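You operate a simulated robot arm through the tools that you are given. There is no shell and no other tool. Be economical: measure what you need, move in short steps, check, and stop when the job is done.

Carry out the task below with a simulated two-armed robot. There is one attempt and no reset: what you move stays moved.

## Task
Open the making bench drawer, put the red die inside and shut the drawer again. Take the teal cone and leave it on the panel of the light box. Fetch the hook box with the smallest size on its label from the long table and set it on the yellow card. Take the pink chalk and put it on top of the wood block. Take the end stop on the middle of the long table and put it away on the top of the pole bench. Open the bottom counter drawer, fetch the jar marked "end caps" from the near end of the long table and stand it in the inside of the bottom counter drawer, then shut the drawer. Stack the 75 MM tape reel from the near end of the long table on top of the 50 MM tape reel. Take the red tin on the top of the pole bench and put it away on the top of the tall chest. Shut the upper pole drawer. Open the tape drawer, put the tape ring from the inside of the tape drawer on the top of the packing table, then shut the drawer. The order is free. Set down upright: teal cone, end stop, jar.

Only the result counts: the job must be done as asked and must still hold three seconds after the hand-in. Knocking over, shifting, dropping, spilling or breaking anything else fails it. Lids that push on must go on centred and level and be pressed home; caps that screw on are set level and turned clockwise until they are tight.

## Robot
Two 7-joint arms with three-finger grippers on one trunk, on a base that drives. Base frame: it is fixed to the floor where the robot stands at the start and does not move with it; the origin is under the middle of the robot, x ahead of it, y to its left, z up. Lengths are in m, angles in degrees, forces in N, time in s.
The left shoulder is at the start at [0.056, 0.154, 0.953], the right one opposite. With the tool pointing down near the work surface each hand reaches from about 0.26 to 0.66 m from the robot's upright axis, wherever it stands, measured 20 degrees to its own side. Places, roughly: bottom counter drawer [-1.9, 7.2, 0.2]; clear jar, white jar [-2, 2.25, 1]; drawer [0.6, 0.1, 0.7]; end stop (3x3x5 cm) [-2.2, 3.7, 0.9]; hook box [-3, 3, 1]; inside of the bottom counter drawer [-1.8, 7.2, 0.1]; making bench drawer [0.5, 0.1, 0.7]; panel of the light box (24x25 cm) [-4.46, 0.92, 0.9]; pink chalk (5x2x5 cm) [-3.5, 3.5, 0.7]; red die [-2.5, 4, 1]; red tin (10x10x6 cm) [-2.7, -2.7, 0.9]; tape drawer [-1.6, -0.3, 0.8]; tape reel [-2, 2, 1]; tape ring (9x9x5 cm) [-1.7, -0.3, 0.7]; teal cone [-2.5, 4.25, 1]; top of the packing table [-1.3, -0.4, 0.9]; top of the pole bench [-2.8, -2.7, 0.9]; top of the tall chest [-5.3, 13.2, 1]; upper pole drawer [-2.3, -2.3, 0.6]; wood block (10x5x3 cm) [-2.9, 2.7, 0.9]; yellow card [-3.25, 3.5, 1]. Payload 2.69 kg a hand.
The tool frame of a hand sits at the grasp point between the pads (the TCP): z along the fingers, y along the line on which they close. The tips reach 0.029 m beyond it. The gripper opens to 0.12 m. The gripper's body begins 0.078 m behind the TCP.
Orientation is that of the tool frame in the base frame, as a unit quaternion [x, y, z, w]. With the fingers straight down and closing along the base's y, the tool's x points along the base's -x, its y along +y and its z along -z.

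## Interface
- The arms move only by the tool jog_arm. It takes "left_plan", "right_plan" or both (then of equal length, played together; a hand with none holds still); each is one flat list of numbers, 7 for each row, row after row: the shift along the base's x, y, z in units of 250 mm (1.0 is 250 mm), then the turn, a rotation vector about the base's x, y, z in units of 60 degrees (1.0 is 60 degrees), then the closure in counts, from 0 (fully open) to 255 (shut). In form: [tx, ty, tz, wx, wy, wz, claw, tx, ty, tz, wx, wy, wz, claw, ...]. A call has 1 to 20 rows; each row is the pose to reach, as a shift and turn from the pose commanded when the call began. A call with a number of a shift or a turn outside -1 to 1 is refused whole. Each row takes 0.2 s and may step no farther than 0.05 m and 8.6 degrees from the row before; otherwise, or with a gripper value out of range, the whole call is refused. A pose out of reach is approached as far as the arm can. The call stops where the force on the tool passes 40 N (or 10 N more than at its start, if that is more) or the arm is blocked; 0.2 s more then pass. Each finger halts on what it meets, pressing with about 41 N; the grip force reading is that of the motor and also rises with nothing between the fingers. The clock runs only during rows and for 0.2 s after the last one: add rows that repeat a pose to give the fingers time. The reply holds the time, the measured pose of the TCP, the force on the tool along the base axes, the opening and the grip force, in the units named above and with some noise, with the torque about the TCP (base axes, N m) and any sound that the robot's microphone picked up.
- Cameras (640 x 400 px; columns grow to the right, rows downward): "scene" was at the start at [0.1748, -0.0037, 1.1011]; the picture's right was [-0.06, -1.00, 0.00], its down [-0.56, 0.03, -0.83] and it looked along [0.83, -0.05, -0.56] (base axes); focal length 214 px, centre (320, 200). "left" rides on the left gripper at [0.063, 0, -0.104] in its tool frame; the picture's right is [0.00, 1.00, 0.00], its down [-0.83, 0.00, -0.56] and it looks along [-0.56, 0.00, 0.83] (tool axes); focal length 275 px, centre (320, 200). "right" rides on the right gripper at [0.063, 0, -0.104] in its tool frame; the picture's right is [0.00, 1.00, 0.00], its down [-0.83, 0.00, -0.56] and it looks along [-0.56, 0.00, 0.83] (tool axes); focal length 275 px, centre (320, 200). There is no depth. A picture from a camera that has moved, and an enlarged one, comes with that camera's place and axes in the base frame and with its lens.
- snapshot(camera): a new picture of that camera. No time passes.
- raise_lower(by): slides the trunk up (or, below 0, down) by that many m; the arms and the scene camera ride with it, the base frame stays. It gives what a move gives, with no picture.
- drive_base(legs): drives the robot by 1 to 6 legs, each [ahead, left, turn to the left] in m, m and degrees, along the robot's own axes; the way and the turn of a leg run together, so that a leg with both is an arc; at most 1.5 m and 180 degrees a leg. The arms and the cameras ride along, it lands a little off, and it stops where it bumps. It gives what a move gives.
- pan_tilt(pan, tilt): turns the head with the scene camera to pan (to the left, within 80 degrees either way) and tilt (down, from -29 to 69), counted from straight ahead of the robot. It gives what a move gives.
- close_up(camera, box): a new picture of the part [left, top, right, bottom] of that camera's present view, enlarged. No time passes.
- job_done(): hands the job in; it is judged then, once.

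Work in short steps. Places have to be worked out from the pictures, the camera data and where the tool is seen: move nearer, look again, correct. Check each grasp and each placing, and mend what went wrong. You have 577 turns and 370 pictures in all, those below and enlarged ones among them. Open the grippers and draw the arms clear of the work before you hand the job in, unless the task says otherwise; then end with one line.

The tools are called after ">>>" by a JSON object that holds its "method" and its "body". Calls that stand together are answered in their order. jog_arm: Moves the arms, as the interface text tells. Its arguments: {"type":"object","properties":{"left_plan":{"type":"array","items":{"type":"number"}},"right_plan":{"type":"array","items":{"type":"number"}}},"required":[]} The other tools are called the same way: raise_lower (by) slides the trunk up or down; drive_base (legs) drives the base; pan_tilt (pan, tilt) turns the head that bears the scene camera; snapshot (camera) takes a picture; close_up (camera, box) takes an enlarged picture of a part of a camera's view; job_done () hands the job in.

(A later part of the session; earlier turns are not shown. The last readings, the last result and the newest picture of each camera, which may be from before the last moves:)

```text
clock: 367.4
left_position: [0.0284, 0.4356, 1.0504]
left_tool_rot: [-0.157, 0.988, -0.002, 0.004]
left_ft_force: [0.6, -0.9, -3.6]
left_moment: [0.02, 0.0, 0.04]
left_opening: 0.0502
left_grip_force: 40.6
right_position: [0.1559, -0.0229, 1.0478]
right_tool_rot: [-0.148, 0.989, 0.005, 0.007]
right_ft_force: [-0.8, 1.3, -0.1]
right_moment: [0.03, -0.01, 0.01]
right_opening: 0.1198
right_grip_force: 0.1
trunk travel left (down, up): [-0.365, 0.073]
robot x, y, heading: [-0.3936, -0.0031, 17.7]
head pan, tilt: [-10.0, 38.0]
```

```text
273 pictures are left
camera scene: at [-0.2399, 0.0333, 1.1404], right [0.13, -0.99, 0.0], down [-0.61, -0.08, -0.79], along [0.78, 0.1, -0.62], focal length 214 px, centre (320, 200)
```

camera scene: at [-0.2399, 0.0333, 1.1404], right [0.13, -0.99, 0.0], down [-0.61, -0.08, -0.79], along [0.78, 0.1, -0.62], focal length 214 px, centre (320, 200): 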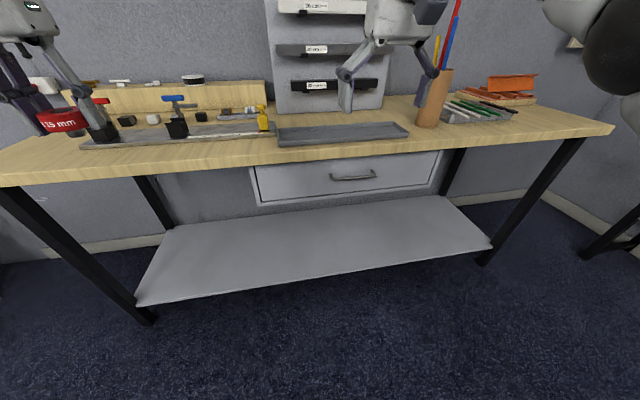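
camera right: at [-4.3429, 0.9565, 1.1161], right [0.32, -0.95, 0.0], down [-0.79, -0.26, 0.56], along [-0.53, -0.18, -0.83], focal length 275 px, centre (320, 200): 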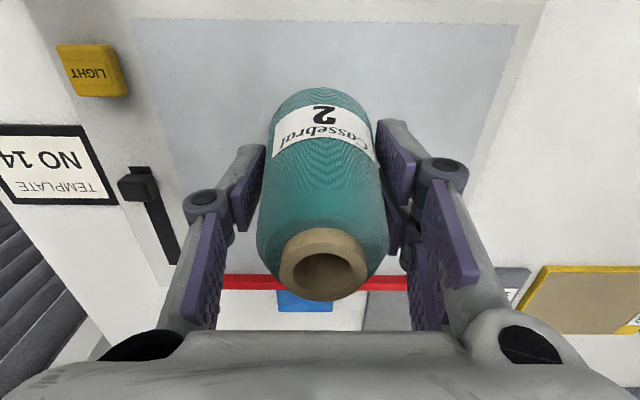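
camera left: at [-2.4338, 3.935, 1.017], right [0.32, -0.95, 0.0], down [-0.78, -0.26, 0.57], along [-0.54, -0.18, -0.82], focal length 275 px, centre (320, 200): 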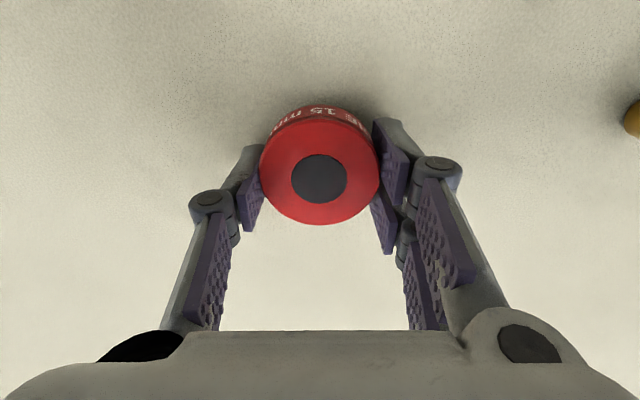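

The drawer handle is at about [0.362, 0.007, 0.768]. I turn the right hand to point forward (closing vertically) as with the tape drawer, lowering it on the way.

>>> {"method": "jog_arm", "body": {"right_plan": [0, 0, -0.05, 0.091, -0.046, -0.072, 0, 0, 0, -0.1, 0.182, -0.093, -0.144, 0, 0, 0, -0.15, 0.273, -0.139, -0.217, 0, 0, 0, -0.2, 0.364, -0.185, -0.289, 0, 0, 0, -0.25, 0.455, -0.232, -0.361, 0, 0, 0, -0.3, 0.546, -0.278, -0.433, 0, 0, 0, -0.35, 0.637, -0.324, -0.505, 0, 0, 0, -0.4, 0.7275, -0.3707, -0.577, 0]}}

>>> {"method": "jog_arm", "body": {"right_plan": [0, 0, -0.05, 0.091, -0.046, -0.072, 0, 0, 0, -0.1, 0.182, -0.093, -0.144, 0, 0, 0, -0.15, 0.273, -0.139, -0.217, 0, 0, 0, -0.2, 0.364, -0.185, -0.289, 0, 0, 0, -0.25, 0.455, -0.232, -0.361, 0, 0, 0, -0.3, 0.546, -0.278, -0.433, 50, 0, 0, -0.35, 0.637, -0.324, -0.505, 100, 0, 0, -0.4, 0.7275, -0.3707, -0.577, 150]}}

>>> {"method": "snapshot", "body": {"camera": "right"}}

```text
clock: 369.2
left_position: [0.0286, 0.436, 1.052]
left_tool_rot: [-0.157, 0.988, -0.002, 0.004]
left_ft_force: [0.4, 0.8, -3.5]
left_moment: [-0.05, -0.02, 0.0]
left_opening: 0.0502
left_grip_force: 40.9
right_position: [0.1561, -0.0239, 0.9509]
right_tool_rot: [0.16, 0.896, 0.335, 0.245]
right_ft_force: [-0.2, 0.5, 1.2]
right_moment: [0.01, 0.03, -0.03]
right_opening: 0.12
right_grip_force: 0.0
trunk travel left (down, up): [-0.365, 0.073]
robot x, y, heading: [-0.3915, -0.0011, 17.7]
head pan, tilt: [-10.0, 38.0]
```

```text
clock: 371.0
left_position: [0.0286, 0.4365, 1.0522]
left_tool_rot: [-0.157, 0.988, -0.001, 0.005]
left_ft_force: [0.6, 0.1, -2.8]
left_moment: [0.03, 0.03, 0.03]
left_opening: 0.0502
left_grip_force: 41.4
right_position: [0.155, -0.0228, 0.8483]
right_tool_rot: [0.425, 0.561, 0.575, 0.417]
right_ft_force: [-0.1, 0.0, 0.7]
right_moment: [0.01, 0.01, 0.02]
right_opening: 0.0493
right_grip_force: 0.0
trunk travel left (down, up): [-0.365, 0.073]
robot x, y, heading: [-0.3939, -0.0009, 17.5]
head pan, tilt: [-10.0, 38.0]
```

```text
272 pictures are left
camera right: at [0.0361, 0.0066, 0.8476], right [0.0, -0.02, 1.0], down [-0.29, -0.96, -0.02], along [0.96, -0.29, 0.0], focal length 275 px, centre (320, 200)
```

right: 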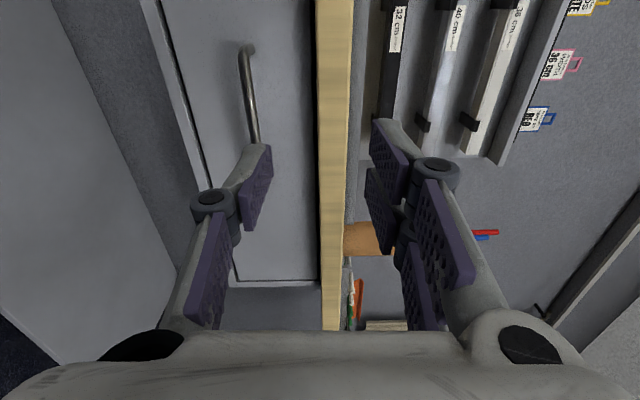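

Handle is lower by 8 cm (z≈0.768). I move to 10 cm in front of it and look.

>>> {"method": "jog_arm", "body": {"right_plan": [0.1, 0, -0.12, 0, 0, 0, 150, 0.2, 0, -0.24, 0, 0, 0, 150, 0.33, 0, -0.32, 0, 0, 0, 150, 0.448, -0.004, -0.32, 0, 0, 0, 150]}}

>>> {"method": "snapshot", "body": {"camera": "right"}}

```text
clock: 372.0
left_position: [0.0297, 0.4364, 1.0521]
left_tool_rot: [-0.158, 0.987, -0.002, 0.005]
left_ft_force: [-0.8, -0.4, -3.3]
left_moment: [-0.02, 0.0, 0.0]
left_opening: 0.0504
left_grip_force: 41.2
right_position: [0.2646, -0.0255, 0.7676]
right_tool_rot: [0.424, 0.563, 0.575, 0.415]
right_ft_force: [0.3, -0.5, 0.5]
right_moment: [0.01, 0.0, -0.04]
right_opening: 0.0492
right_grip_force: 0.0
trunk travel left (down, up): [-0.365, 0.073]
robot x, y, heading: [-0.3935, -0.0001, 17.5]
head pan, tilt: [-10.0, 38.0]
```

```text
271 pictures are left
camera right: at [0.1472, 0.0053, 0.7676], right [0.0, -0.02, 1.0], down [-0.29, -0.96, -0.02], along [0.96, -0.29, 0.0], focal length 275 px, centre (320, 200)
```

right: 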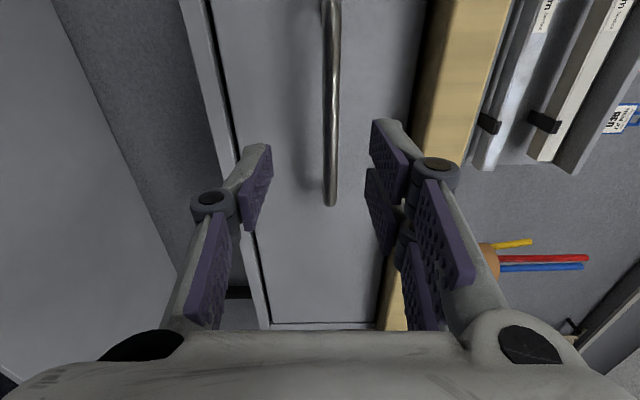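

Handle centre is about 8 mm higher and 1 cm left. I adjust and advance until the bar is between the pads.

>>> {"method": "jog_arm", "body": {"right_plan": [0.1, 0.06, 0.034, 0, 0, 0, 150, 0.22, 0.1, 0.034, 0, 0, 0, 150, 0.33, 0.14, 0.034, 0, 0, 0, 150, 0.4, 0.17, 0.034, 0, 0, 0, 150]}}

>>> {"method": "snapshot", "body": {"camera": "right"}}

```text
clock: 372.9
left_position: [0.0269, 0.4345, 1.0526]
left_tool_rot: [-0.156, 0.988, -0.002, 0.006]
left_ft_force: [-1.8, -0.6, -2.1]
left_moment: [0.03, -0.14, 0.0]
left_opening: 0.0502
left_grip_force: 40.9
right_position: [0.3523, 0.0106, 0.7754]
right_tool_rot: [0.424, 0.563, 0.574, 0.417]
right_ft_force: [3.6, 2.5, -7.6]
right_moment: [-0.09, 0.09, -0.15]
right_opening: 0.0131
right_grip_force: 11.8
trunk travel left (down, up): [-0.365, 0.073]
robot x, y, heading: [-0.3901, -0.0011, 17.5]
head pan, tilt: [-10.0, 38.0]
stopped in row 4 (right hand): the force on the tool passed its limit at 57 N (the readings are from after the stop); the commanded pose is now the measured one
```

```text
270 pictures are left
camera right: at [0.2333, 0.041, 0.7757], right [0.0, -0.01, 1.0], down [-0.29, -0.96, -0.01], along [0.96, -0.29, 0.0], focal length 275 px, centre (320, 200)
```

right: 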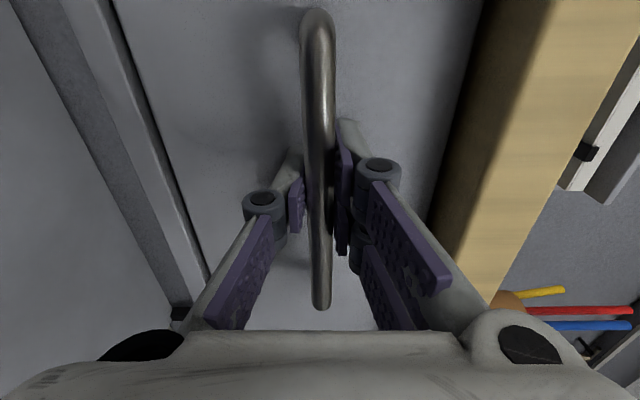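

The bar is between the pads, nearly gripped. I close and pull the drawer out.

>>> {"method": "jog_arm", "body": {"right_plan": [-0.015, -0.005, 0, 0, 0, 0, 255, -0.015, -0.005, 0, 0, 0, 0, 255, -0.1, -0.03, 0, 0, 0, 0, 255, -0.2, -0.065, 0, 0, 0, 0, 255, -0.3, -0.097, 0, 0, 0, 0, 255, -0.4, -0.13, 0, 0, 0, 0, 255, -0.5, -0.162, 0, 0, 0, 0, 255, -0.6, -0.195, 0, 0, 0, 0, 255, -0.7, -0.227, 0, 0, 0, 0, 255, -0.8, -0.26, 0, 0, 0, 0, 255]}}

>>> {"method": "snapshot", "body": {"camera": "scene"}}

```text
clock: 375.1
left_position: [0.0282, 0.4362, 1.0525]
left_tool_rot: [-0.156, 0.988, -0.002, 0.006]
left_ft_force: [-0.5, 0.0, -3.1]
left_moment: [0.01, 0.01, -0.02]
left_opening: 0.0504
left_grip_force: 40.8
right_position: [0.1542, -0.0538, 0.7742]
right_tool_rot: [0.424, 0.562, 0.574, 0.418]
right_ft_force: [0.9, -9.9, 28.8]
right_moment: [-1.12, -0.21, -0.83]
right_opening: 0.0104
right_grip_force: 37.8
trunk travel left (down, up): [-0.365, 0.073]
robot x, y, heading: [-0.3938, -0.0024, 17.4]
head pan, tilt: [-10.0, 38.0]
```

```text
269 pictures are left
camera scene: at [-0.2418, 0.0325, 1.1407], right [0.13, -0.99, 0.0], down [-0.61, -0.08, -0.79], along [0.78, 0.1, -0.61], focal length 214 px, centre (320, 200)
```

scene: 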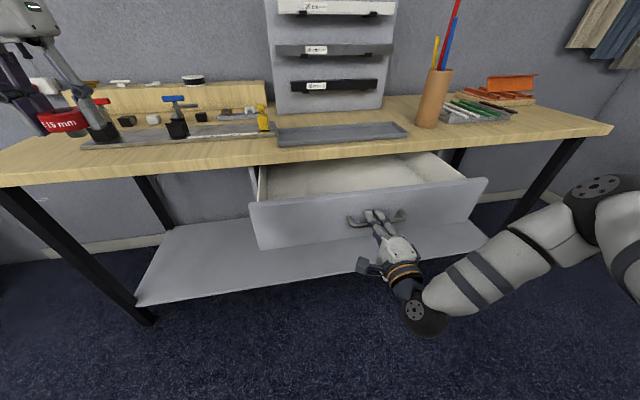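

The drawer is open ~20 cm. I release the handle, back off, and fold the right hand back up to fingers-down.

>>> {"method": "jog_arm", "body": {"right_plan": [0, 0, 0, 0, 0, 0, 120, 0, 0, 0, 0, 0, 0, 120, -0.1, -0.03, 0, 0, 0, 0, 120, -0.2, -0.065, 0, 0, 0, 0, 120]}}

>>> {"method": "drive_base", "body": {"legs": [[-0.12, 0, 0.5]]}}

>>> {"method": "jog_arm", "body": {"right_plan": [0, 0, 0.15, -0.091, 0.046, 0.072, 100, 0, 0, 0.3, -0.182, 0.093, 0.144, 100, 0, 0, 0.45, -0.273, 0.139, 0.217, 50, 0, 0, 0.6, -0.364, 0.185, 0.289, 0, 0, 0, 0.7, -0.455, 0.232, 0.361, 0, 0, 0, 0.8, -0.546, 0.278, 0.433, 0, 0, 0, 0.9, -0.637, 0.324, 0.505, 0, 0, 0, 0.95, -0.7275, 0.3707, 0.577, 0]}}

>>> {"method": "jog_arm", "body": {"right_plan": [0, 0, 0, -0.091, 0.046, 0.072, 0, 0, 0, 0, -0.182, 0.093, 0.144, 0, 0, 0, 0, -0.273, 0.139, 0.217, 0, 0, 0, 0, -0.364, 0.185, 0.289, 0, 0, 0, 0, -0.455, 0.232, 0.361, 0, 0, 0, 0, -0.546, 0.278, 0.433, 0, 0, 0, 0, -0.637, 0.324, 0.505, 0, 0, 0, 0, -0.7275, 0.3707, 0.577, 0]}}

```text
clock: 376.1
left_position: [0.0293, 0.4359, 1.0509]
left_tool_rot: [-0.157, 0.988, -0.001, 0.005]
left_ft_force: [-0.2, 0.1, -2.6]
left_moment: [-0.01, -0.02, -0.03]
left_opening: 0.0501
left_grip_force: 40.9
right_position: [0.1043, -0.0677, 0.7729]
right_tool_rot: [0.424, 0.564, 0.574, 0.416]
right_ft_force: [-0.1, 0.5, 0.6]
right_moment: [-0.04, -0.03, -0.02]
right_opening: 0.0636
right_grip_force: 0.0
trunk travel left (down, up): [-0.365, 0.073]
robot x, y, heading: [-0.3917, -0.0018, 17.3]
head pan, tilt: [-10.0, 38.0]
```

```text
clock: 377.3
left_position: [-0.0864, 0.4032, 1.0516]
left_tool_rot: [-0.16, 0.987, -0.002, 0.004]
left_ft_force: [-0.4, 0.0, -2.0]
left_moment: [0.0, -0.05, -0.01]
left_opening: 0.0503
left_grip_force: 41.0
right_position: [-0.0078, -0.0989, 0.7738]
right_tool_rot: [0.421, 0.565, 0.576, 0.414]
right_ft_force: [-0.3, 0.7, 0.4]
right_moment: [-0.02, 0.05, -0.01]
right_opening: 0.0635
right_grip_force: 0.1
trunk travel left (down, up): [-0.365, 0.073]
robot x, y, heading: [-0.5036, -0.0372, 17.9]
head pan, tilt: [-10.0, 38.0]
```

```text
clock: 379.1
left_position: [-0.0856, 0.4048, 1.0497]
left_tool_rot: [-0.161, 0.987, -0.002, 0.005]
left_ft_force: [-0.3, -0.7, -3.4]
left_moment: [-0.04, 0.0, -0.03]
left_opening: 0.0501
left_grip_force: 40.6
right_position: [-0.0063, -0.0976, 1.0101]
right_tool_rot: [0.157, 0.897, 0.335, 0.241]
right_ft_force: [0.5, -0.1, 1.3]
right_moment: [0.04, 0.0, 0.01]
right_opening: 0.1199
right_grip_force: 0.0
right hand out of reach, approached as far as the arm can: row 2, 3, 4
trunk travel left (down, up): [-0.365, 0.073]
robot x, y, heading: [-0.5022, -0.0346, 18.0]
head pan, tilt: [-10.0, 38.0]
```

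```text
clock: 380.9
left_position: [-0.0848, 0.4046, 1.0504]
left_tool_rot: [-0.161, 0.987, -0.002, 0.004]
left_ft_force: [-0.4, -0.7, -3.4]
left_moment: [0.01, -0.04, -0.02]
left_opening: 0.0501
left_grip_force: 41.2
right_position: [-0.0061, -0.0986, 1.0091]
right_tool_rot: [-0.149, 0.989, 0.003, 0.003]
right_ft_force: [-0.1, 0.1, 0.0]
right_moment: [0.01, -0.01, 0.02]
right_opening: 0.1197
right_grip_force: 0.0
trunk travel left (down, up): [-0.365, 0.073]
robot x, y, heading: [-0.4988, -0.0377, 18.2]
head pan, tilt: [-10.0, 38.0]
```

I drive up to the open drawer, shifted right, so the left hand can reach inside.

>>> {"method": "drive_base", "body": {"legs": [[0, -0.2, 0], [0.24, 0, 0]]}}

>>> {"method": "pan_tilt", "body": {"pan": 0, "tilt": 45}}

>>> {"method": "snapshot", "body": {"camera": "scene"}}

>>> {"method": "snapshot", "body": {"camera": "left"}}

```text
clock: 384.4
left_position: [0.2058, 0.2899, 1.052]
left_tool_rot: [-0.161, 0.987, -0.002, 0.005]
left_ft_force: [-0.1, 1.2, -2.8]
left_moment: [-0.02, 0.03, 0.0]
left_opening: 0.0501
left_grip_force: 40.6
right_position: [0.2853, -0.2118, 1.0107]
right_tool_rot: [-0.148, 0.989, 0.003, 0.003]
right_ft_force: [0.2, 0.7, 0.2]
right_moment: [0.0, 0.03, 0.02]
right_opening: 0.1203
right_grip_force: 0.1
trunk travel left (down, up): [-0.365, 0.073]
robot x, y, heading: [-0.2127, -0.1522, 17.9]
head pan, tilt: [-10.0, 38.0]
```

```text
clock: 385.1
left_position: [0.2045, 0.2891, 1.0515]
left_tool_rot: [-0.162, 0.987, -0.002, 0.005]
left_ft_force: [0.5, -1.1, -2.1]
left_moment: [0.0, -0.03, 0.0]
left_opening: 0.0504
left_grip_force: 40.9
right_position: [0.2839, -0.2119, 1.0119]
right_tool_rot: [-0.148, 0.989, 0.005, 0.003]
right_ft_force: [0.2, -0.3, 0.0]
right_moment: [-0.03, 0.0, 0.01]
right_opening: 0.1201
right_grip_force: 0.0
trunk travel left (down, up): [-0.365, 0.073]
robot x, y, heading: [-0.214, -0.1501, 18.2]
head pan, tilt: [0.0, 45.0]
```

```text
268 pictures are left
camera scene: at [-0.069, -0.1025, 1.1302], right [0.31, -0.95, 0.0], down [-0.67, -0.22, -0.71], along [0.67, 0.22, -0.71], focal length 214 px, centre (320, 200)
```

scene: 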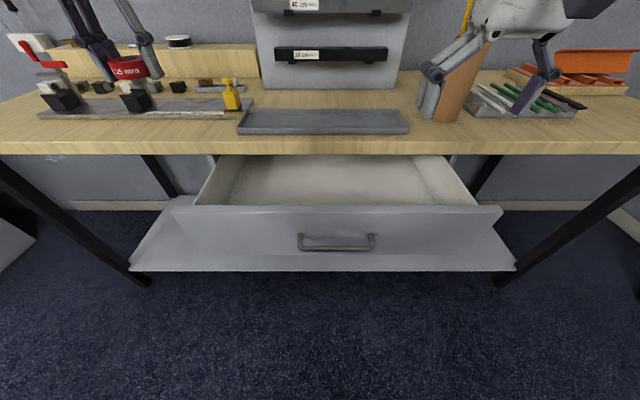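

```text
267 pictures are left
camera left: at [0.1439, 0.2689, 1.1547], right [-0.31, 0.95, 0.0], down [0.78, 0.26, 0.56], along [0.54, 0.17, -0.83], focal length 275 px, centre (320, 200)
```

left: 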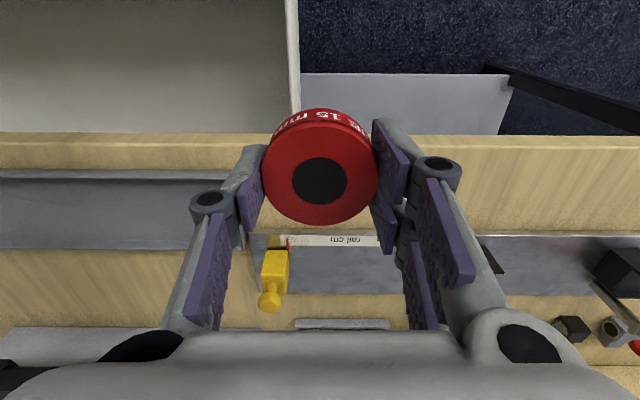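

The drawer is empty and open between v≈0.18 and the bench edge ≈0.34. I move the die over [0.225, 0.117] and descend partway.

>>> {"method": "jog_arm", "body": {"left_plan": [0.02, -0.17, 0, 0, 0, 0, 255, 0.04, -0.35, 0, 0, 0, 0, 255, 0.06, -0.52, 0, 0, 0, 0, 255, 0.08, -0.69, 0, 0, 0, 0, 255, 0.08, -0.69, -0.18, 0, 0, 0, 255, 0.08, -0.69, -0.36, 0, 0, 0, 255, 0.08, -0.69, -0.54, 0, 0, 0, 255, 0.08, -0.69, -0.7, 0, 0, 0, 255]}}

>>> {"method": "snapshot", "body": {"camera": "left"}}

>>> {"method": "snapshot", "body": {"camera": "scene"}}

```text
clock: 386.9
left_position: [0.2231, 0.1179, 0.8777]
left_tool_rot: [-0.162, 0.987, -0.002, 0.004]
left_ft_force: [1.8, -0.4, -2.7]
left_moment: [0.01, 0.01, -0.02]
left_opening: 0.0503
left_grip_force: 40.7
left hand out of reach, approached as far as the arm can: row 1
right_position: [0.2848, -0.2131, 1.0109]
right_tool_rot: [-0.148, 0.989, 0.004, 0.003]
right_ft_force: [0.3, 0.0, -0.1]
right_moment: [0.01, 0.01, 0.02]
right_opening: 0.12
right_grip_force: 0.1
trunk travel left (down, up): [-0.365, 0.073]
robot x, y, heading: [-0.2094, -0.1462, 18.0]
head pan, tilt: [0.0, 45.0]
```

```text
266 pictures are left
camera left: at [0.1636, 0.0981, 0.9806], right [-0.31, 0.95, 0.0], down [0.78, 0.26, 0.56], along [0.54, 0.17, -0.83], focal length 275 px, centre (320, 200)
```

left: 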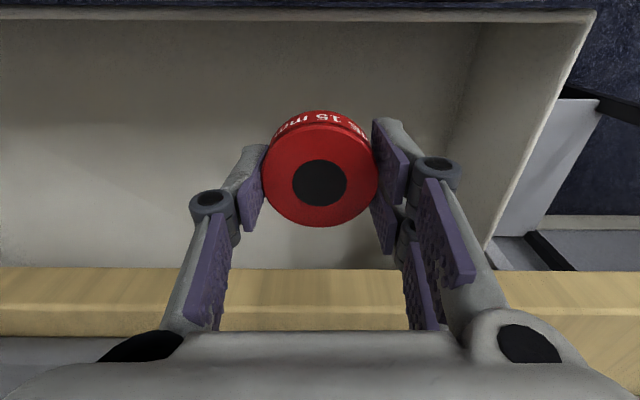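

```text
265 pictures are left
camera scene: at [-0.0686, -0.1024, 1.1301], right [0.31, -0.95, 0.0], down [-0.67, -0.22, -0.71], along [0.67, 0.22, -0.71], focal length 214 px, centre (320, 200)
```

scene: 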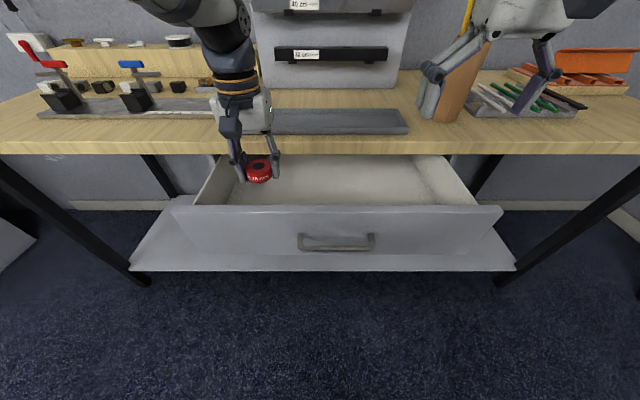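

The die is inside the drawer's open area. I lower it to the floor with contact detection.

>>> {"method": "jog_arm", "body": {"left_plan": [0, 0, -0.13, 0, 0, 0, 255, 0, 0, -0.26, 0, 0, 0, 255, 0, 0, -0.36, 0, 0, 0, 255, 0, 0, -0.41, 0, 0, 0, 255, 0, 0, -0.44, 0, 0, 0, 255, 0, 0, -0.47, 0, 0, 0, 255, 0, 0, -0.5, 0, 0, 0, 255, 0, 0, -0.53, 0, 0, 0, 255, 0, 0, -0.56, 0, 0, 0, 255, 0, 0, -0.59, 0, 0, 0, 255]}}

>>> {"method": "snapshot", "body": {"camera": "left"}}

```text
clock: 389.0
left_position: [0.2267, 0.1175, 0.7439]
left_tool_rot: [-0.162, 0.987, -0.002, 0.01]
left_ft_force: [1.7, 0.0, 33.5]
left_moment: [-0.74, 2.78, -0.07]
left_opening: 0.0498
left_grip_force: 40.8
right_position: [0.2833, -0.2133, 1.0112]
right_tool_rot: [-0.148, 0.989, 0.004, 0.004]
right_ft_force: [-0.2, 1.2, 0.3]
right_moment: [-0.02, 0.0, -0.02]
right_opening: 0.1202
right_grip_force: 0.1
trunk travel left (down, up): [-0.365, 0.073]
robot x, y, heading: [-0.2164, -0.145, 18.3]
head pan, tilt: [0.0, 45.0]
stopped in row 10 (left hand): the force on the tool passed its limit at 62 N (the readings are from after the stop); the commanded pose is now the measured one
```

```text
264 pictures are left
camera left: at [0.166, 0.0964, 0.8465], right [-0.32, 0.95, -0.01], down [0.78, 0.26, 0.57], along [0.54, 0.18, -0.82], focal length 275 px, centre (320, 200)
```

left: 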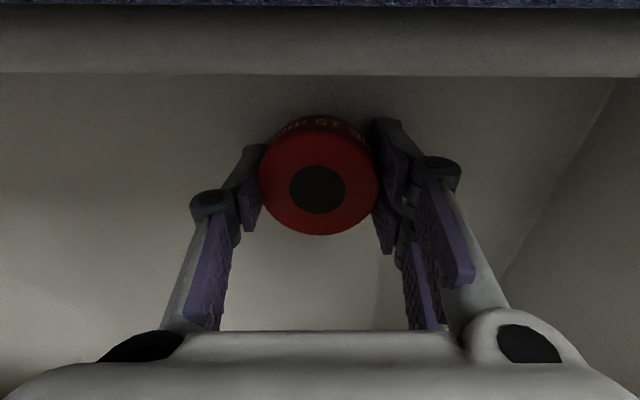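

The moment (contact ~8 cm toward me) shows the wrist camera is touching the drawer front, not the die on the floor. I lift 1 cm, move 3 cm deeper, and lower again.

>>> {"method": "jog_arm", "body": {"left_plan": [0, 0, 0.05, 0, 0, 0, 255, 0.06, 0.02, 0.05, 0, 0, 0, 255, 0.12, 0.039, 0.05, 0, 0, 0, 255, 0.12, 0.039, 0.02, 0, 0, 0, 255, 0.12, 0.039, -0.01, 0, 0, 0, 255, 0.12, 0.039, -0.04, 0, 0, 0, 255, 0.12, 0.039, -0.07, 0, 0, 0, 255, 0.12, 0.039, -0.1, 0, 0, 0, 255, 0.12, 0.039, -0.13, 0, 0, 0, 255]}}

>>> {"method": "snapshot", "body": {"camera": "left"}}

```text
clock: 390.4
left_position: [0.2611, 0.1294, 0.7402]
left_tool_rot: [-0.163, 0.987, -0.001, 0.016]
left_ft_force: [1.5, 0.3, 25.8]
left_moment: [0.6, 0.87, 0.01]
left_opening: 0.0498
left_grip_force: 41.7
right_position: [0.281, -0.2133, 1.0109]
right_tool_rot: [-0.149, 0.989, 0.005, 0.004]
right_ft_force: [0.2, 0.6, -0.1]
right_moment: [-0.02, 0.0, -0.05]
right_opening: 0.1201
right_grip_force: 0.1
trunk travel left (down, up): [-0.365, 0.073]
robot x, y, heading: [-0.2119, -0.15, 18.0]
head pan, tilt: [0.0, 45.0]
stopped in row 6 (left hand): the force on the tool passed its limit at 51 N (the readings are from after the stop); the commanded pose is now the measured one
```

```text
263 pictures are left
camera left: at [0.1981, 0.1076, 0.8432], right [-0.32, 0.95, 0.0], down [0.77, 0.26, 0.58], along [0.55, 0.18, -0.81], focal length 275 px, centre (320, 200)
```

left: 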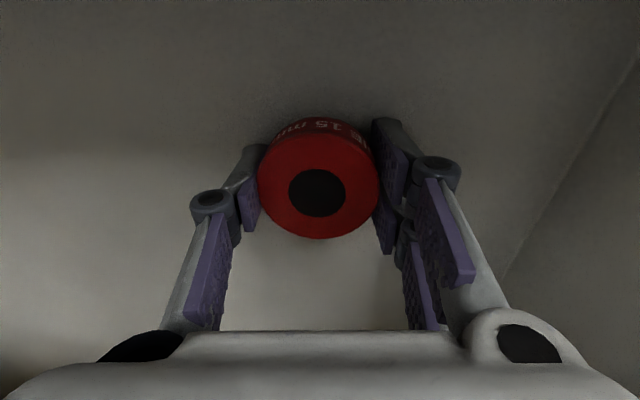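

Now the contact is right under the die: it is on the drawer floor. Release and rise.

>>> {"method": "jog_arm", "body": {"left_plan": [0, 0, 0.008, 0, 0, 0, 255, 0, 0, 0.008, 0, 0, 0, 120, 0, 0, 0.008, 0, 0, 0, 80, 0, 0, 0.1, 0, 0, 0, 80, 0, 0, 0.25, 0, 0, 0, 80, 0, 0, 0.42, 0, 0, 0, 80, 0, 0, 0.6, 0, 0, 0, 80, 0, 0, 0.78, 0, 0, 0, 80]}}

>>> {"method": "snapshot", "body": {"camera": "left"}}

```text
clock: 392.2
left_position: [0.26, 0.1314, 0.9325]
left_tool_rot: [-0.163, 0.987, -0.001, 0.013]
left_ft_force: [-0.7, 0.0, 0.6]
left_moment: [-0.01, 0.0, -0.01]
left_opening: 0.0824
left_grip_force: 0.1
right_position: [0.2844, -0.2123, 1.011]
right_tool_rot: [-0.148, 0.989, 0.004, 0.004]
right_ft_force: [0.2, -0.2, 0.0]
right_moment: [0.01, 0.02, -0.02]
right_opening: 0.1203
right_grip_force: 0.0
trunk travel left (down, up): [-0.365, 0.073]
robot x, y, heading: [-0.2139, -0.151, 17.9]
head pan, tilt: [0.0, 45.0]
```

```text
262 pictures are left
camera left: at [0.1982, 0.1099, 1.0345], right [-0.32, 0.95, -0.01], down [0.78, 0.26, 0.58], along [0.55, 0.18, -0.82], focal length 275 px, centre (320, 200)
```

left: 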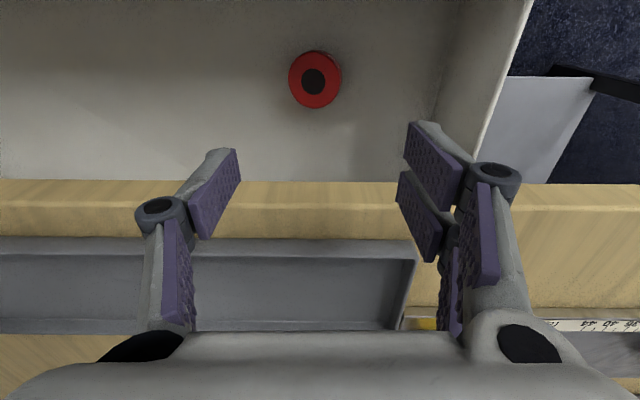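

The die lies in the drawer. To shut it I back off, pitch the closed left hand 45° forward, and lower it in front of the drawer face beside the handle.

>>> {"method": "drive_base", "body": {"legs": [[-0.27, 0, 0.4]]}}

>>> {"method": "jog_arm", "body": {"left_plan": [0, 0, -0.08, 0.039, -0.119, 0, 255, 0, 0, -0.16, 0.077, -0.238, 0, 255, 0, 0, -0.25, 0.116, -0.357, 0, 255, 0, 0, -0.35, 0.155, -0.475, 0, 255, 0, 0, -0.45, 0.193, -0.594, 0, 255, 0, 0, -0.56, 0.232, -0.713, 0, 255]}}

>>> {"method": "snapshot", "body": {"camera": "scene"}}

>>> {"method": "snapshot", "body": {"camera": "left"}}

```text
clock: 394.1
left_position: [-0.0017, 0.0492, 0.9314]
left_tool_rot: [-0.166, 0.986, -0.001, 0.012]
left_ft_force: [-0.1, 0.1, -0.7]
left_moment: [0.0, -0.02, 0.02]
left_opening: 0.0826
left_grip_force: 0.1
right_position: [0.0257, -0.2944, 1.0111]
right_tool_rot: [-0.153, 0.988, 0.004, 0.004]
right_ft_force: [-0.8, -0.4, 0.8]
right_moment: [0.03, -0.01, -0.03]
right_opening: 0.1199
right_grip_force: 0.0
trunk travel left (down, up): [-0.365, 0.073]
robot x, y, heading: [-0.4669, -0.2368, 18.7]
head pan, tilt: [0.0, 45.0]
```

```text
clock: 395.5
left_position: [-0.0025, 0.0535, 0.7901]
left_tool_rot: [-0.155, 0.907, 0.055, 0.387]
left_ft_force: [-0.2, 0.0, -0.6]
left_moment: [-0.01, 0.03, 0.01]
left_opening: 0.0001
left_grip_force: 28.8
right_position: [0.0271, -0.2929, 1.0098]
right_tool_rot: [-0.153, 0.988, 0.003, 0.003]
right_ft_force: [0.1, -0.3, 0.0]
right_moment: [-0.05, -0.01, 0.03]
right_opening: 0.12
right_grip_force: 0.0
trunk travel left (down, up): [-0.365, 0.073]
robot x, y, heading: [-0.4697, -0.2416, 18.7]
head pan, tilt: [0.0, 45.0]
```

```text
261 pictures are left
camera scene: at [-0.3249, -0.1835, 1.1365], right [0.33, -0.94, 0.0], down [-0.61, -0.22, -0.76], along [0.72, 0.25, -0.65], focal length 214 px, centre (320, 200)
```

scene: 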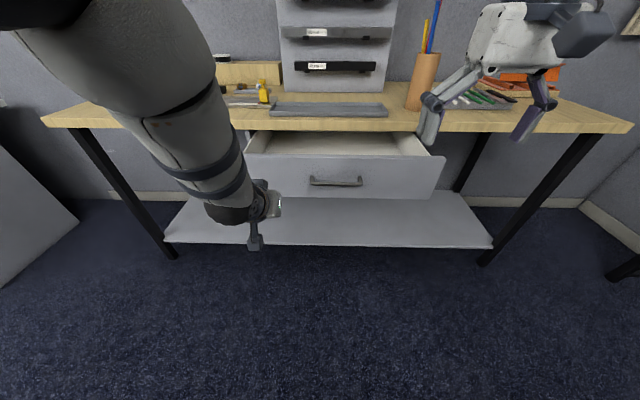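

```text
260 pictures are left
camera left: at [-0.1147, 0.0142, 0.8164], right [-0.32, 0.95, -0.02], down [0.16, 0.07, 0.98], along [0.93, 0.31, -0.18], focal length 275 px, centre (320, 200)
```

left: 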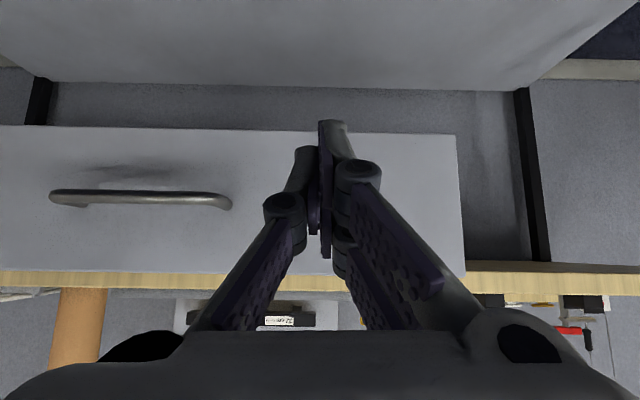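

The tip is aimed at the drawer face. I drive ahead to push it shut.

>>> {"method": "drive_base", "body": {"legs": [[0.36, 0, 0]]}}

>>> {"method": "snapshot", "body": {"camera": "scene"}}

```text
clock: 397.6
left_position: [0.3012, 0.1518, 0.7859]
left_tool_rot: [-0.151, 0.911, 0.054, 0.379]
left_ft_force: [-0.5, -0.9, 0.0]
left_moment: [0.0, 0.0, 0.0]
left_opening: 0.0
left_grip_force: 28.5
right_position: [0.3325, -0.1907, 1.0095]
right_tool_rot: [-0.152, 0.988, 0.002, 0.002]
right_ft_force: [-0.2, -0.4, -0.1]
right_moment: [-0.04, 0.02, 0.01]
right_opening: 0.1201
right_grip_force: 0.0
trunk travel left (down, up): [-0.365, 0.073]
robot x, y, heading: [-0.1654, -0.138, 18.3]
head pan, tilt: [0.0, 45.0]
stopped in leg 1: the force on the tool passed its limit at 133 N (the readings are from after the stop); the commanded pose is now the measured one
```

```text
259 pictures are left
camera scene: at [-0.0188, -0.0813, 1.1372], right [0.33, -0.94, 0.0], down [-0.61, -0.22, -0.76], along [0.72, 0.26, -0.64], focal length 214 px, centre (320, 200)
```

scene: 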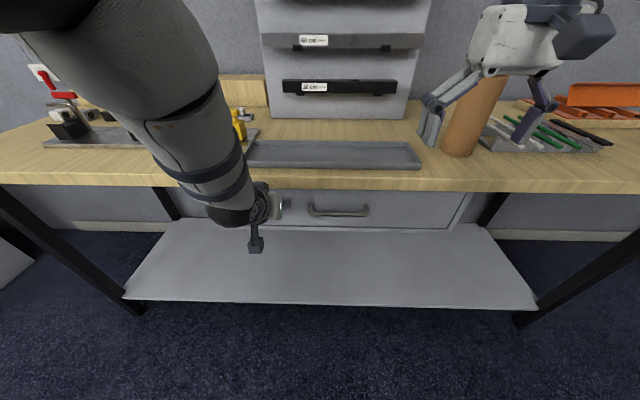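

The handle sits exactly where it was when shut, so the drawer is closed with the die inside. I back off and straighten the left hand, raising it.

>>> {"method": "drive_base", "body": {"legs": [[-0.3, 0, 0]]}}

>>> {"method": "jog_arm", "body": {"left_plan": [0, 0, 0.1, -0.039, 0.119, 0, 200, 0, 0, 0.25, -0.077, 0.238, 0, 100, 0, 0, 0.4, -0.116, 0.357, 0, 0, 0, 0, 0.55, -0.155, 0.475, 0, 0, 0, 0, 0.7, -0.193, 0.594, 0, 0, 0, 0, 0.85, -0.232, 0.713, 0, 0]}}

>>> {"method": "close_up", "body": {"camera": "scene", "box": [220, 100, 480, 262]}}

```text
clock: 399.6
left_position: [0.0145, 0.0594, 0.7881]
left_tool_rot: [-0.156, 0.91, 0.057, 0.38]
left_ft_force: [0.8, -0.5, 0.2]
left_moment: [0.04, -0.02, 0.04]
left_opening: 0.0001
left_grip_force: 28.3
right_position: [0.0476, -0.2847, 1.0105]
right_tool_rot: [-0.156, 0.988, 0.003, 0.004]
right_ft_force: [0.1, 0.4, 0.0]
right_moment: [0.03, -0.02, 0.01]
right_opening: 0.1202
right_grip_force: 0.1
trunk travel left (down, up): [-0.365, 0.073]
robot x, y, heading: [-0.4521, -0.2307, 19.1]
head pan, tilt: [0.0, 45.0]
```

```text
clock: 401.1
left_position: [0.0131, 0.0583, 0.9998]
left_tool_rot: [-0.168, 0.986, 0.0, 0.0]
left_ft_force: [0.5, 0.4, 0.3]
left_moment: [0.02, 0.01, 0.01]
left_opening: 0.1201
left_grip_force: 0.0
left hand out of reach, approached as far as the arm can: row 2
right_position: [0.0493, -0.2839, 1.0097]
right_tool_rot: [-0.156, 0.988, 0.003, 0.003]
right_ft_force: [-0.7, -0.5, 0.4]
right_moment: [-0.01, 0.01, -0.01]
right_opening: 0.1197
right_grip_force: 0.2
trunk travel left (down, up): [-0.365, 0.073]
robot x, y, heading: [-0.4495, -0.2285, 18.8]
head pan, tilt: [0.0, 45.0]
```

```text
2.46 times, centred on (350, 181) of scene
camera zoom: at [-0.3061, -0.1793, 1.13], right [0.32, -0.95, 0.0], down [-0.67, -0.23, -0.71], along [0.67, 0.23, -0.71], focal length 528 px, centre (246, 247)
```

zoom: 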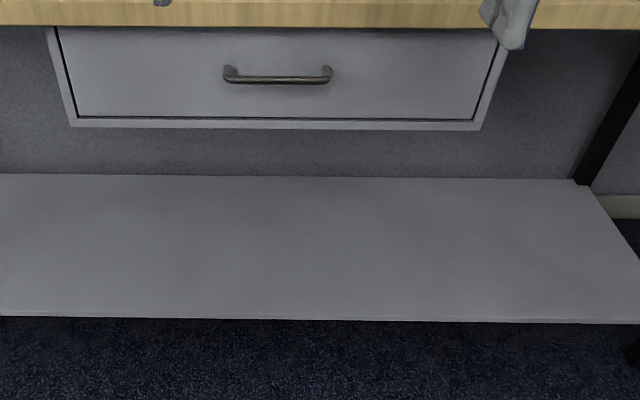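

The making bench drawer is shut with the die. Next the end stop: I drive back along to the east aisle of the long table.

>>> {"method": "drive_base", "body": {"legs": [[0.12, 0, 0], [0, 1.45, 0], [0, 0, 179.6], [0.0, -1.4, 0], [0, -1.3, 0]]}}

>>> {"method": "pan_tilt", "body": {"pan": 0, "tilt": 35}}

>>> {"method": "snapshot", "body": {"camera": "scene"}}

```text
clock: 440.7
left_position: [-1.9376, 3.5542, 0.9998]
left_tool_rot: [0.993, 0.12, -0.001, 0.001]
left_ft_force: [-0.7, 0.5, -0.1]
left_moment: [-0.04, 0.01, -0.02]
left_opening: 0.12
left_grip_force: 0.0
right_position: [-1.9403, 3.8969, 1.0094]
right_tool_rot: [0.994, 0.107, -0.003, 0.003]
right_ft_force: [1.1, 0.5, 1.0]
right_moment: [0.01, 0.03, 0.02]
right_opening: 0.12
right_grip_force: 0.0
trunk travel left (down, up): [-0.365, 0.073]
robot x, y, heading: [-1.4488, 3.7971, -166.6]
head pan, tilt: [0.0, 45.0]
```

```text
clock: 441.4
left_position: [-1.9378, 3.5538, 1.0013]
left_tool_rot: [0.993, 0.121, -0.002, 0.001]
left_ft_force: [0.0, -0.3, -0.9]
left_moment: [-0.03, 0.01, 0.0]
left_opening: 0.12
left_grip_force: 0.1
right_position: [-1.9391, 3.8987, 1.0105]
right_tool_rot: [0.994, 0.107, -0.003, 0.002]
right_ft_force: [-0.4, 0.1, 0.1]
right_moment: [0.0, 0.02, 0.02]
right_opening: 0.1198
right_grip_force: 0.1
trunk travel left (down, up): [-0.365, 0.073]
robot x, y, heading: [-1.4494, 3.7966, -166.7]
head pan, tilt: [0.0, 35.0]
```

```text
257 pictures are left
camera scene: at [-1.6029, 3.7611, 1.1449], right [-0.23, 0.97, 0.0], down [0.56, 0.13, -0.82], along [-0.8, -0.19, -0.57], focal length 214 px, centre (320, 200)
```

scene: 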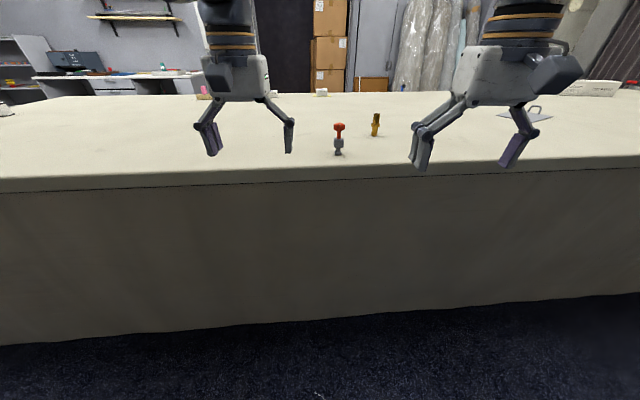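

The end stop is ahead. I straighten, raise the right hand a bit, and approach.

>>> {"method": "jog_arm", "body": {"right_plan": [0.03, 0.05, 0.1, 0, 0, 0, 0, 0.06, 0.1, 0.2, 0, 0, 0, 0]}}

>>> {"method": "drive_base", "body": {"legs": [[0, 0, 5], [0.18, 0, 0]]}}

>>> {"method": "pan_tilt", "body": {"pan": 0, "tilt": 40}}

>>> {"method": "snapshot", "body": {"camera": "scene"}}

>>> {"method": "snapshot", "body": {"camera": "right"}}

```text
clock: 442.0
left_position: [-1.9362, 3.5529, 1.0009]
left_tool_rot: [0.993, 0.121, -0.003, 0.002]
left_ft_force: [-0.3, -0.5, -0.8]
left_moment: [0.02, 0.0, 0.01]
left_opening: 0.1197
left_grip_force: 0.1
right_position: [-1.9247, 3.9235, 1.06]
right_tool_rot: [0.994, 0.107, -0.003, 0.003]
right_ft_force: [0.4, -1.0, 0.2]
right_moment: [-0.02, 0.01, 0.03]
right_opening: 0.1199
right_grip_force: 0.0
trunk travel left (down, up): [-0.365, 0.073]
robot x, y, heading: [-1.4499, 3.7956, -166.8]
head pan, tilt: [0.0, 35.0]
```

```text
clock: 444.0
left_position: [-2.0837, 3.456, 1.0001]
left_tool_rot: [0.987, 0.164, -0.002, 0.001]
left_ft_force: [0.7, -0.4, 0.0]
left_moment: [0.04, -0.02, -0.02]
left_opening: 0.1198
left_grip_force: 0.2
right_position: [-2.1052, 3.8232, 1.0593]
right_tool_rot: [0.988, 0.152, -0.003, 0.003]
right_ft_force: [0.1, -1.2, 0.7]
right_moment: [0.01, -0.06, -0.06]
right_opening: 0.1199
right_grip_force: 0.0
trunk travel left (down, up): [-0.365, 0.073]
robot x, y, heading: [-1.6187, 3.7409, -161.6]
head pan, tilt: [0.0, 35.0]
```

```text
clock: 444.6
left_position: [-2.0831, 3.4534, 1.0011]
left_tool_rot: [0.986, 0.164, -0.002, 0.001]
left_ft_force: [-0.3, -0.6, 0.8]
left_moment: [-0.02, 0.01, -0.02]
left_opening: 0.1201
left_grip_force: 0.0
right_position: [-2.1037, 3.8229, 1.0601]
right_tool_rot: [0.989, 0.151, -0.003, 0.003]
right_ft_force: [0.2, -0.6, -0.3]
right_moment: [-0.01, -0.05, -0.02]
right_opening: 0.12
right_grip_force: 0.0
trunk travel left (down, up): [-0.365, 0.073]
robot x, y, heading: [-1.6203, 3.7412, -161.8]
head pan, tilt: [0.0, 40.0]
```

```text
256 pictures are left
camera scene: at [-1.7658, 3.6922, 1.1375], right [-0.32, 0.95, 0.0], down [0.61, 0.2, -0.77], along [-0.73, -0.24, -0.64], focal length 214 px, centre (320, 200)
```

scene: 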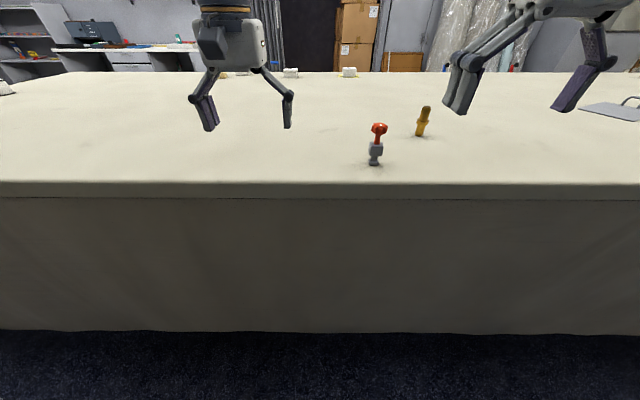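

```text
255 pictures are left
camera right: at [-2.0439, 3.844, 1.1642], right [0.3, -0.95, 0.01], down [-0.79, -0.25, 0.56], along [-0.53, -0.17, -0.83], focal length 275 px, centre (320, 200)
```

right: 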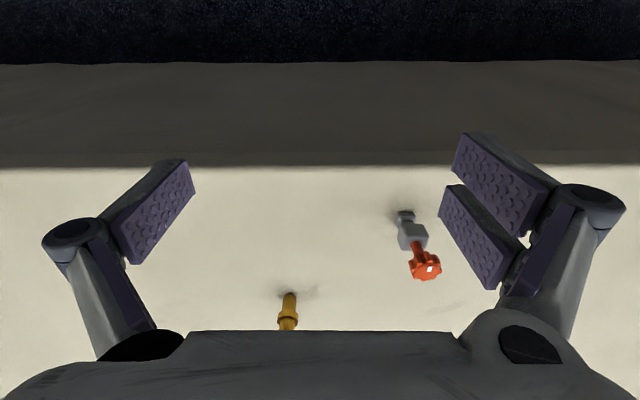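

End stop (knob top ≈0.97) is at about [-2.217, 3.672]. I bring the right hand over it and look.

>>> {"method": "jog_arm", "body": {"right_plan": [-0.11, -0.15, 0, 0, 0, 0, 0, -0.22, -0.3, 0, 0, 0, 0, 0, -0.33, -0.45, 0, 0, 0, 0, 0, -0.452, -0.6, 0, 0, 0, 0, 0, -0.452, -0.6, -0.1, 0, 0, 0, 0]}}

>>> {"method": "snapshot", "body": {"camera": "right"}}

```text
clock: 445.9
left_position: [-2.0849, 3.4538, 1.0006]
left_tool_rot: [0.986, 0.165, -0.002, 0.001]
left_ft_force: [0.2, -0.2, -0.3]
left_moment: [0.0, 0.02, 0.02]
left_opening: 0.12
left_grip_force: 0.0
right_position: [-2.177, 3.7022, 1.0252]
right_tool_rot: [0.988, 0.152, -0.003, 0.004]
right_ft_force: [-0.6, -0.8, -1.0]
right_moment: [0.03, 0.03, -0.03]
right_opening: 0.1195
right_grip_force: 0.0
right hand out of reach, approached as far as the arm can: row 3, 4, 5
trunk travel left (down, up): [-0.365, 0.073]
robot x, y, heading: [-1.6199, 3.7383, -161.4]
head pan, tilt: [0.0, 40.0]
```

```text
254 pictures are left
camera right: at [-2.1167, 3.7222, 1.1302], right [0.3, -0.95, 0.01], down [-0.79, -0.25, 0.56], along [-0.53, -0.18, -0.83], focal length 275 px, centre (320, 200)
```

right: 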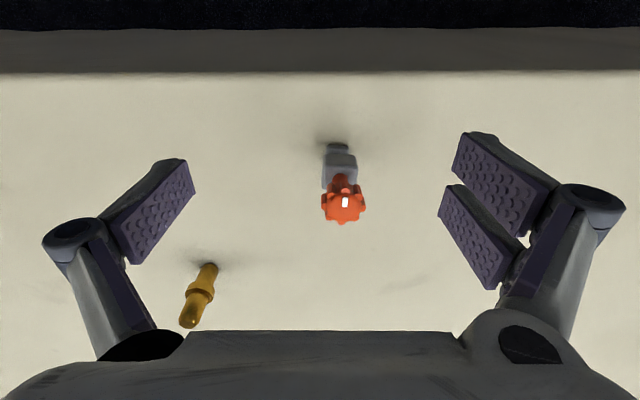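

Reach limit again; I drive 5 cm ahead, then centre on the stop and descend.

>>> {"method": "drive_base", "body": {"legs": [[0.05, 0, 0]]}}

>>> {"method": "jog_arm", "body": {"right_plan": [0.03, -0.07, -0.05, 0, 0, 0, 20, 0.03, -0.07, -0.15, 0, 0, 0, 40]}}

>>> {"method": "snapshot", "body": {"camera": "right"}}

```text
clock: 446.8
left_position: [-2.1314, 3.4382, 1.0004]
left_tool_rot: [0.987, 0.163, -0.001, 0.001]
left_ft_force: [-0.6, -0.2, 0.4]
left_moment: [0.0, -0.02, 0.01]
left_opening: 0.1198
left_grip_force: 0.0
right_position: [-2.2244, 3.6859, 1.025]
right_tool_rot: [0.988, 0.152, -0.002, 0.003]
right_ft_force: [-1.1, -0.3, -0.5]
right_moment: [0.07, -0.07, -0.02]
right_opening: 0.1201
right_grip_force: 0.1
trunk travel left (down, up): [-0.365, 0.073]
robot x, y, heading: [-1.665, 3.7237, -161.4]
head pan, tilt: [0.0, 40.0]
```

```text
clock: 447.4
left_position: [-2.1295, 3.4406, 0.9988]
left_tool_rot: [0.987, 0.163, -0.002, 0.0]
left_ft_force: [0.4, 0.6, -0.5]
left_moment: [-0.02, 0.0, 0.01]
left_opening: 0.1199
left_grip_force: 0.2
right_position: [-2.2174, 3.6685, 0.989]
right_tool_rot: [0.989, 0.151, -0.003, 0.004]
right_ft_force: [0.4, 0.3, -0.1]
right_moment: [0.0, -0.02, -0.03]
right_opening: 0.101
right_grip_force: 0.1
trunk travel left (down, up): [-0.365, 0.073]
robot x, y, heading: [-1.6665, 3.7233, -161.6]
head pan, tilt: [0.0, 40.0]
```

```text
253 pictures are left
camera right: at [-2.1574, 3.6886, 1.0928], right [0.3, -0.95, 0.01], down [-0.79, -0.25, 0.56], along [-0.53, -0.18, -0.83], focal length 275 px, centre (320, 200)
```

right: 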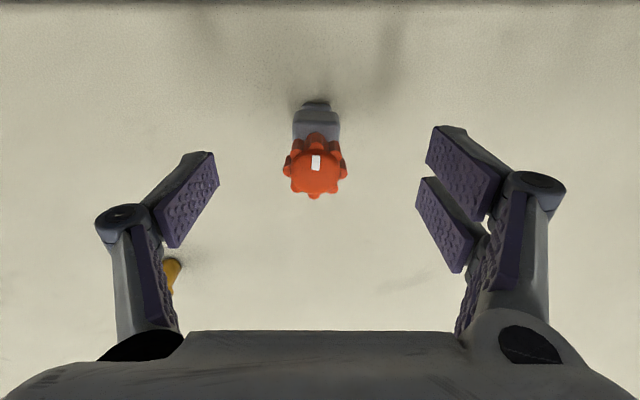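

Centred. Descend to z≈0.915 and grip the block, then lift.

>>> {"method": "jog_arm", "body": {"right_plan": [0, 0, -0.12, 0, 0, 0, 60, 0, 0, -0.24, 0, 0, 0, 80, 0, 0, -0.295, 0, 0, 0, 100, 0, 0, -0.295, 0, 0, 0, 255, 0, 0, -0.295, 0, 0, 0, 255, 0, 0, -0.295, 0, 0, 0, 255]}}

>>> {"method": "snapshot", "body": {"camera": "right"}}

```text
clock: 448.8
left_position: [-2.1311, 3.4402, 1.0007]
left_tool_rot: [0.987, 0.163, -0.001, 0.001]
left_ft_force: [0.0, -0.8, -0.1]
left_moment: [0.02, 0.01, 0.03]
left_opening: 0.12
left_grip_force: 0.0
right_position: [-2.2167, 3.6705, 0.9157]
right_tool_rot: [0.988, 0.151, -0.003, 0.004]
right_ft_force: [0.0, 0.8, 0.5]
right_moment: [0.0, 0.0, -0.02]
right_opening: 0.0278
right_grip_force: 40.6
trunk travel left (down, up): [-0.365, 0.073]
robot x, y, heading: [-1.6647, 3.7248, -161.7]
head pan, tilt: [0.0, 40.0]
```

```text
252 pictures are left
camera right: at [-2.1571, 3.6903, 1.0198], right [0.3, -0.95, 0.01], down [-0.79, -0.25, 0.56], along [-0.53, -0.17, -0.83], focal length 275 px, centre (320, 200)
```

right: 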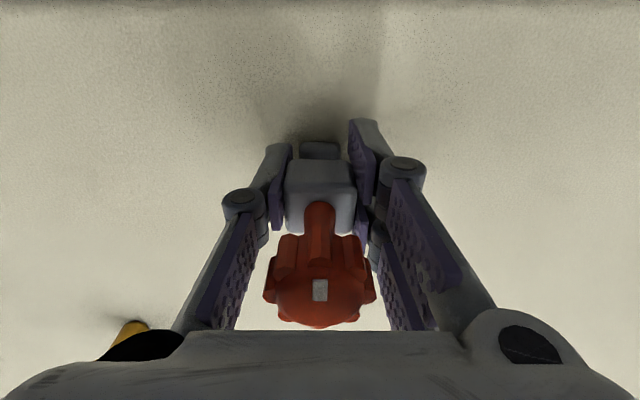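

The end stop is held. I lift it, drive back through the aisle, west along u≈1.4 and look south for the pole bench.

>>> {"method": "jog_arm", "body": {"right_plan": [0, 0, 0.15, 0, 0, 0, 255, 0.05, 0.015, 0.32, 0, 0, 0, 255, 0.1, 0.03, 0.48, 0, 0, 0, 255, 0.15, 0.05, 0.52, 0, 0, 0, 255]}}

>>> {"method": "drive_base", "body": {"legs": [[-0.2, 0, 0], [0, 1.4, 0], [0, 1.25, 0], [1.4, 0, 0], [1.1, 0, 0], [0, 0, 90]]}}

>>> {"method": "pan_tilt", "body": {"pan": 0, "tilt": 20}}

>>> {"method": "snapshot", "body": {"camera": "scene"}}

```text
clock: 449.8
left_position: [-2.1303, 3.439, 1.0006]
left_tool_rot: [0.987, 0.163, -0.001, 0.001]
left_ft_force: [-0.2, -0.9, -0.4]
left_moment: [0.0, -0.02, 0.0]
left_opening: 0.12
left_grip_force: 0.0
right_position: [-2.179, 3.6827, 1.0463]
right_tool_rot: [0.989, 0.15, -0.002, 0.003]
right_ft_force: [0.1, 0.5, -0.4]
right_moment: [0.0, 0.01, 0.01]
right_opening: 0.0278
right_grip_force: 40.7
trunk travel left (down, up): [-0.365, 0.073]
robot x, y, heading: [-1.6633, 3.7231, -161.5]
head pan, tilt: [0.0, 40.0]
```

```text
clock: 486.7
left_position: [-2.741, 0.1086, 1.0]
left_tool_rot: [0.584, 0.812, -0.001, 0.002]
left_ft_force: [1.0, -0.2, 0.0]
left_moment: [-0.01, -0.06, 0.04]
left_opening: 0.1202
left_grip_force: 0.1
right_position: [-2.9837, 0.0626, 1.046]
right_tool_rot: [0.594, 0.804, 0.001, 0.004]
right_ft_force: [-0.1, -0.4, -0.5]
right_moment: [0.01, -0.01, 0.02]
right_opening: 0.028
right_grip_force: 41.3
trunk travel left (down, up): [-0.365, 0.073]
robot x, y, heading: [-3.0186, 0.5771, -71.9]
head pan, tilt: [0.0, 40.0]
```

```text
clock: 487.5
left_position: [-2.742, 0.108, 0.9998]
left_tool_rot: [0.584, 0.812, 0.0, 0.002]
left_ft_force: [0.0, -0.1, 0.2]
left_moment: [-0.01, 0.02, 0.0]
left_opening: 0.12
left_grip_force: 0.0
right_position: [-2.9851, 0.0601, 1.0457]
right_tool_rot: [0.594, 0.804, 0.001, 0.005]
right_ft_force: [-0.7, -0.5, -0.5]
right_moment: [0.03, -0.01, -0.01]
right_opening: 0.0281
right_grip_force: 41.2
trunk travel left (down, up): [-0.365, 0.073]
robot x, y, heading: [-3.024, 0.5736, -71.9]
head pan, tilt: [0.0, 20.0]
```

```text
251 pictures are left
camera scene: at [-2.9724, 0.4214, 1.1688], right [-0.95, -0.31, 0.0], down [-0.11, 0.33, -0.94], along [0.29, -0.89, -0.34], focal length 214 px, centre (320, 200)
```

scene: 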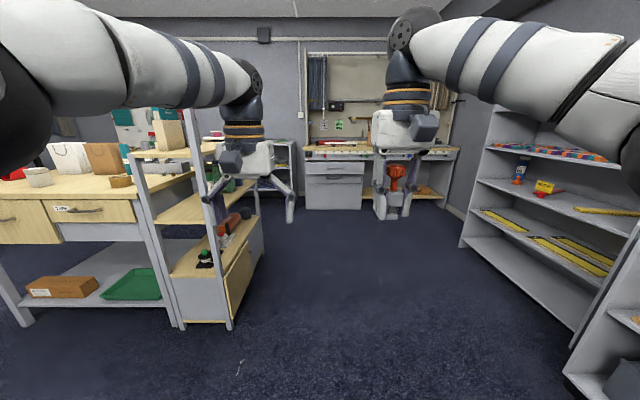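

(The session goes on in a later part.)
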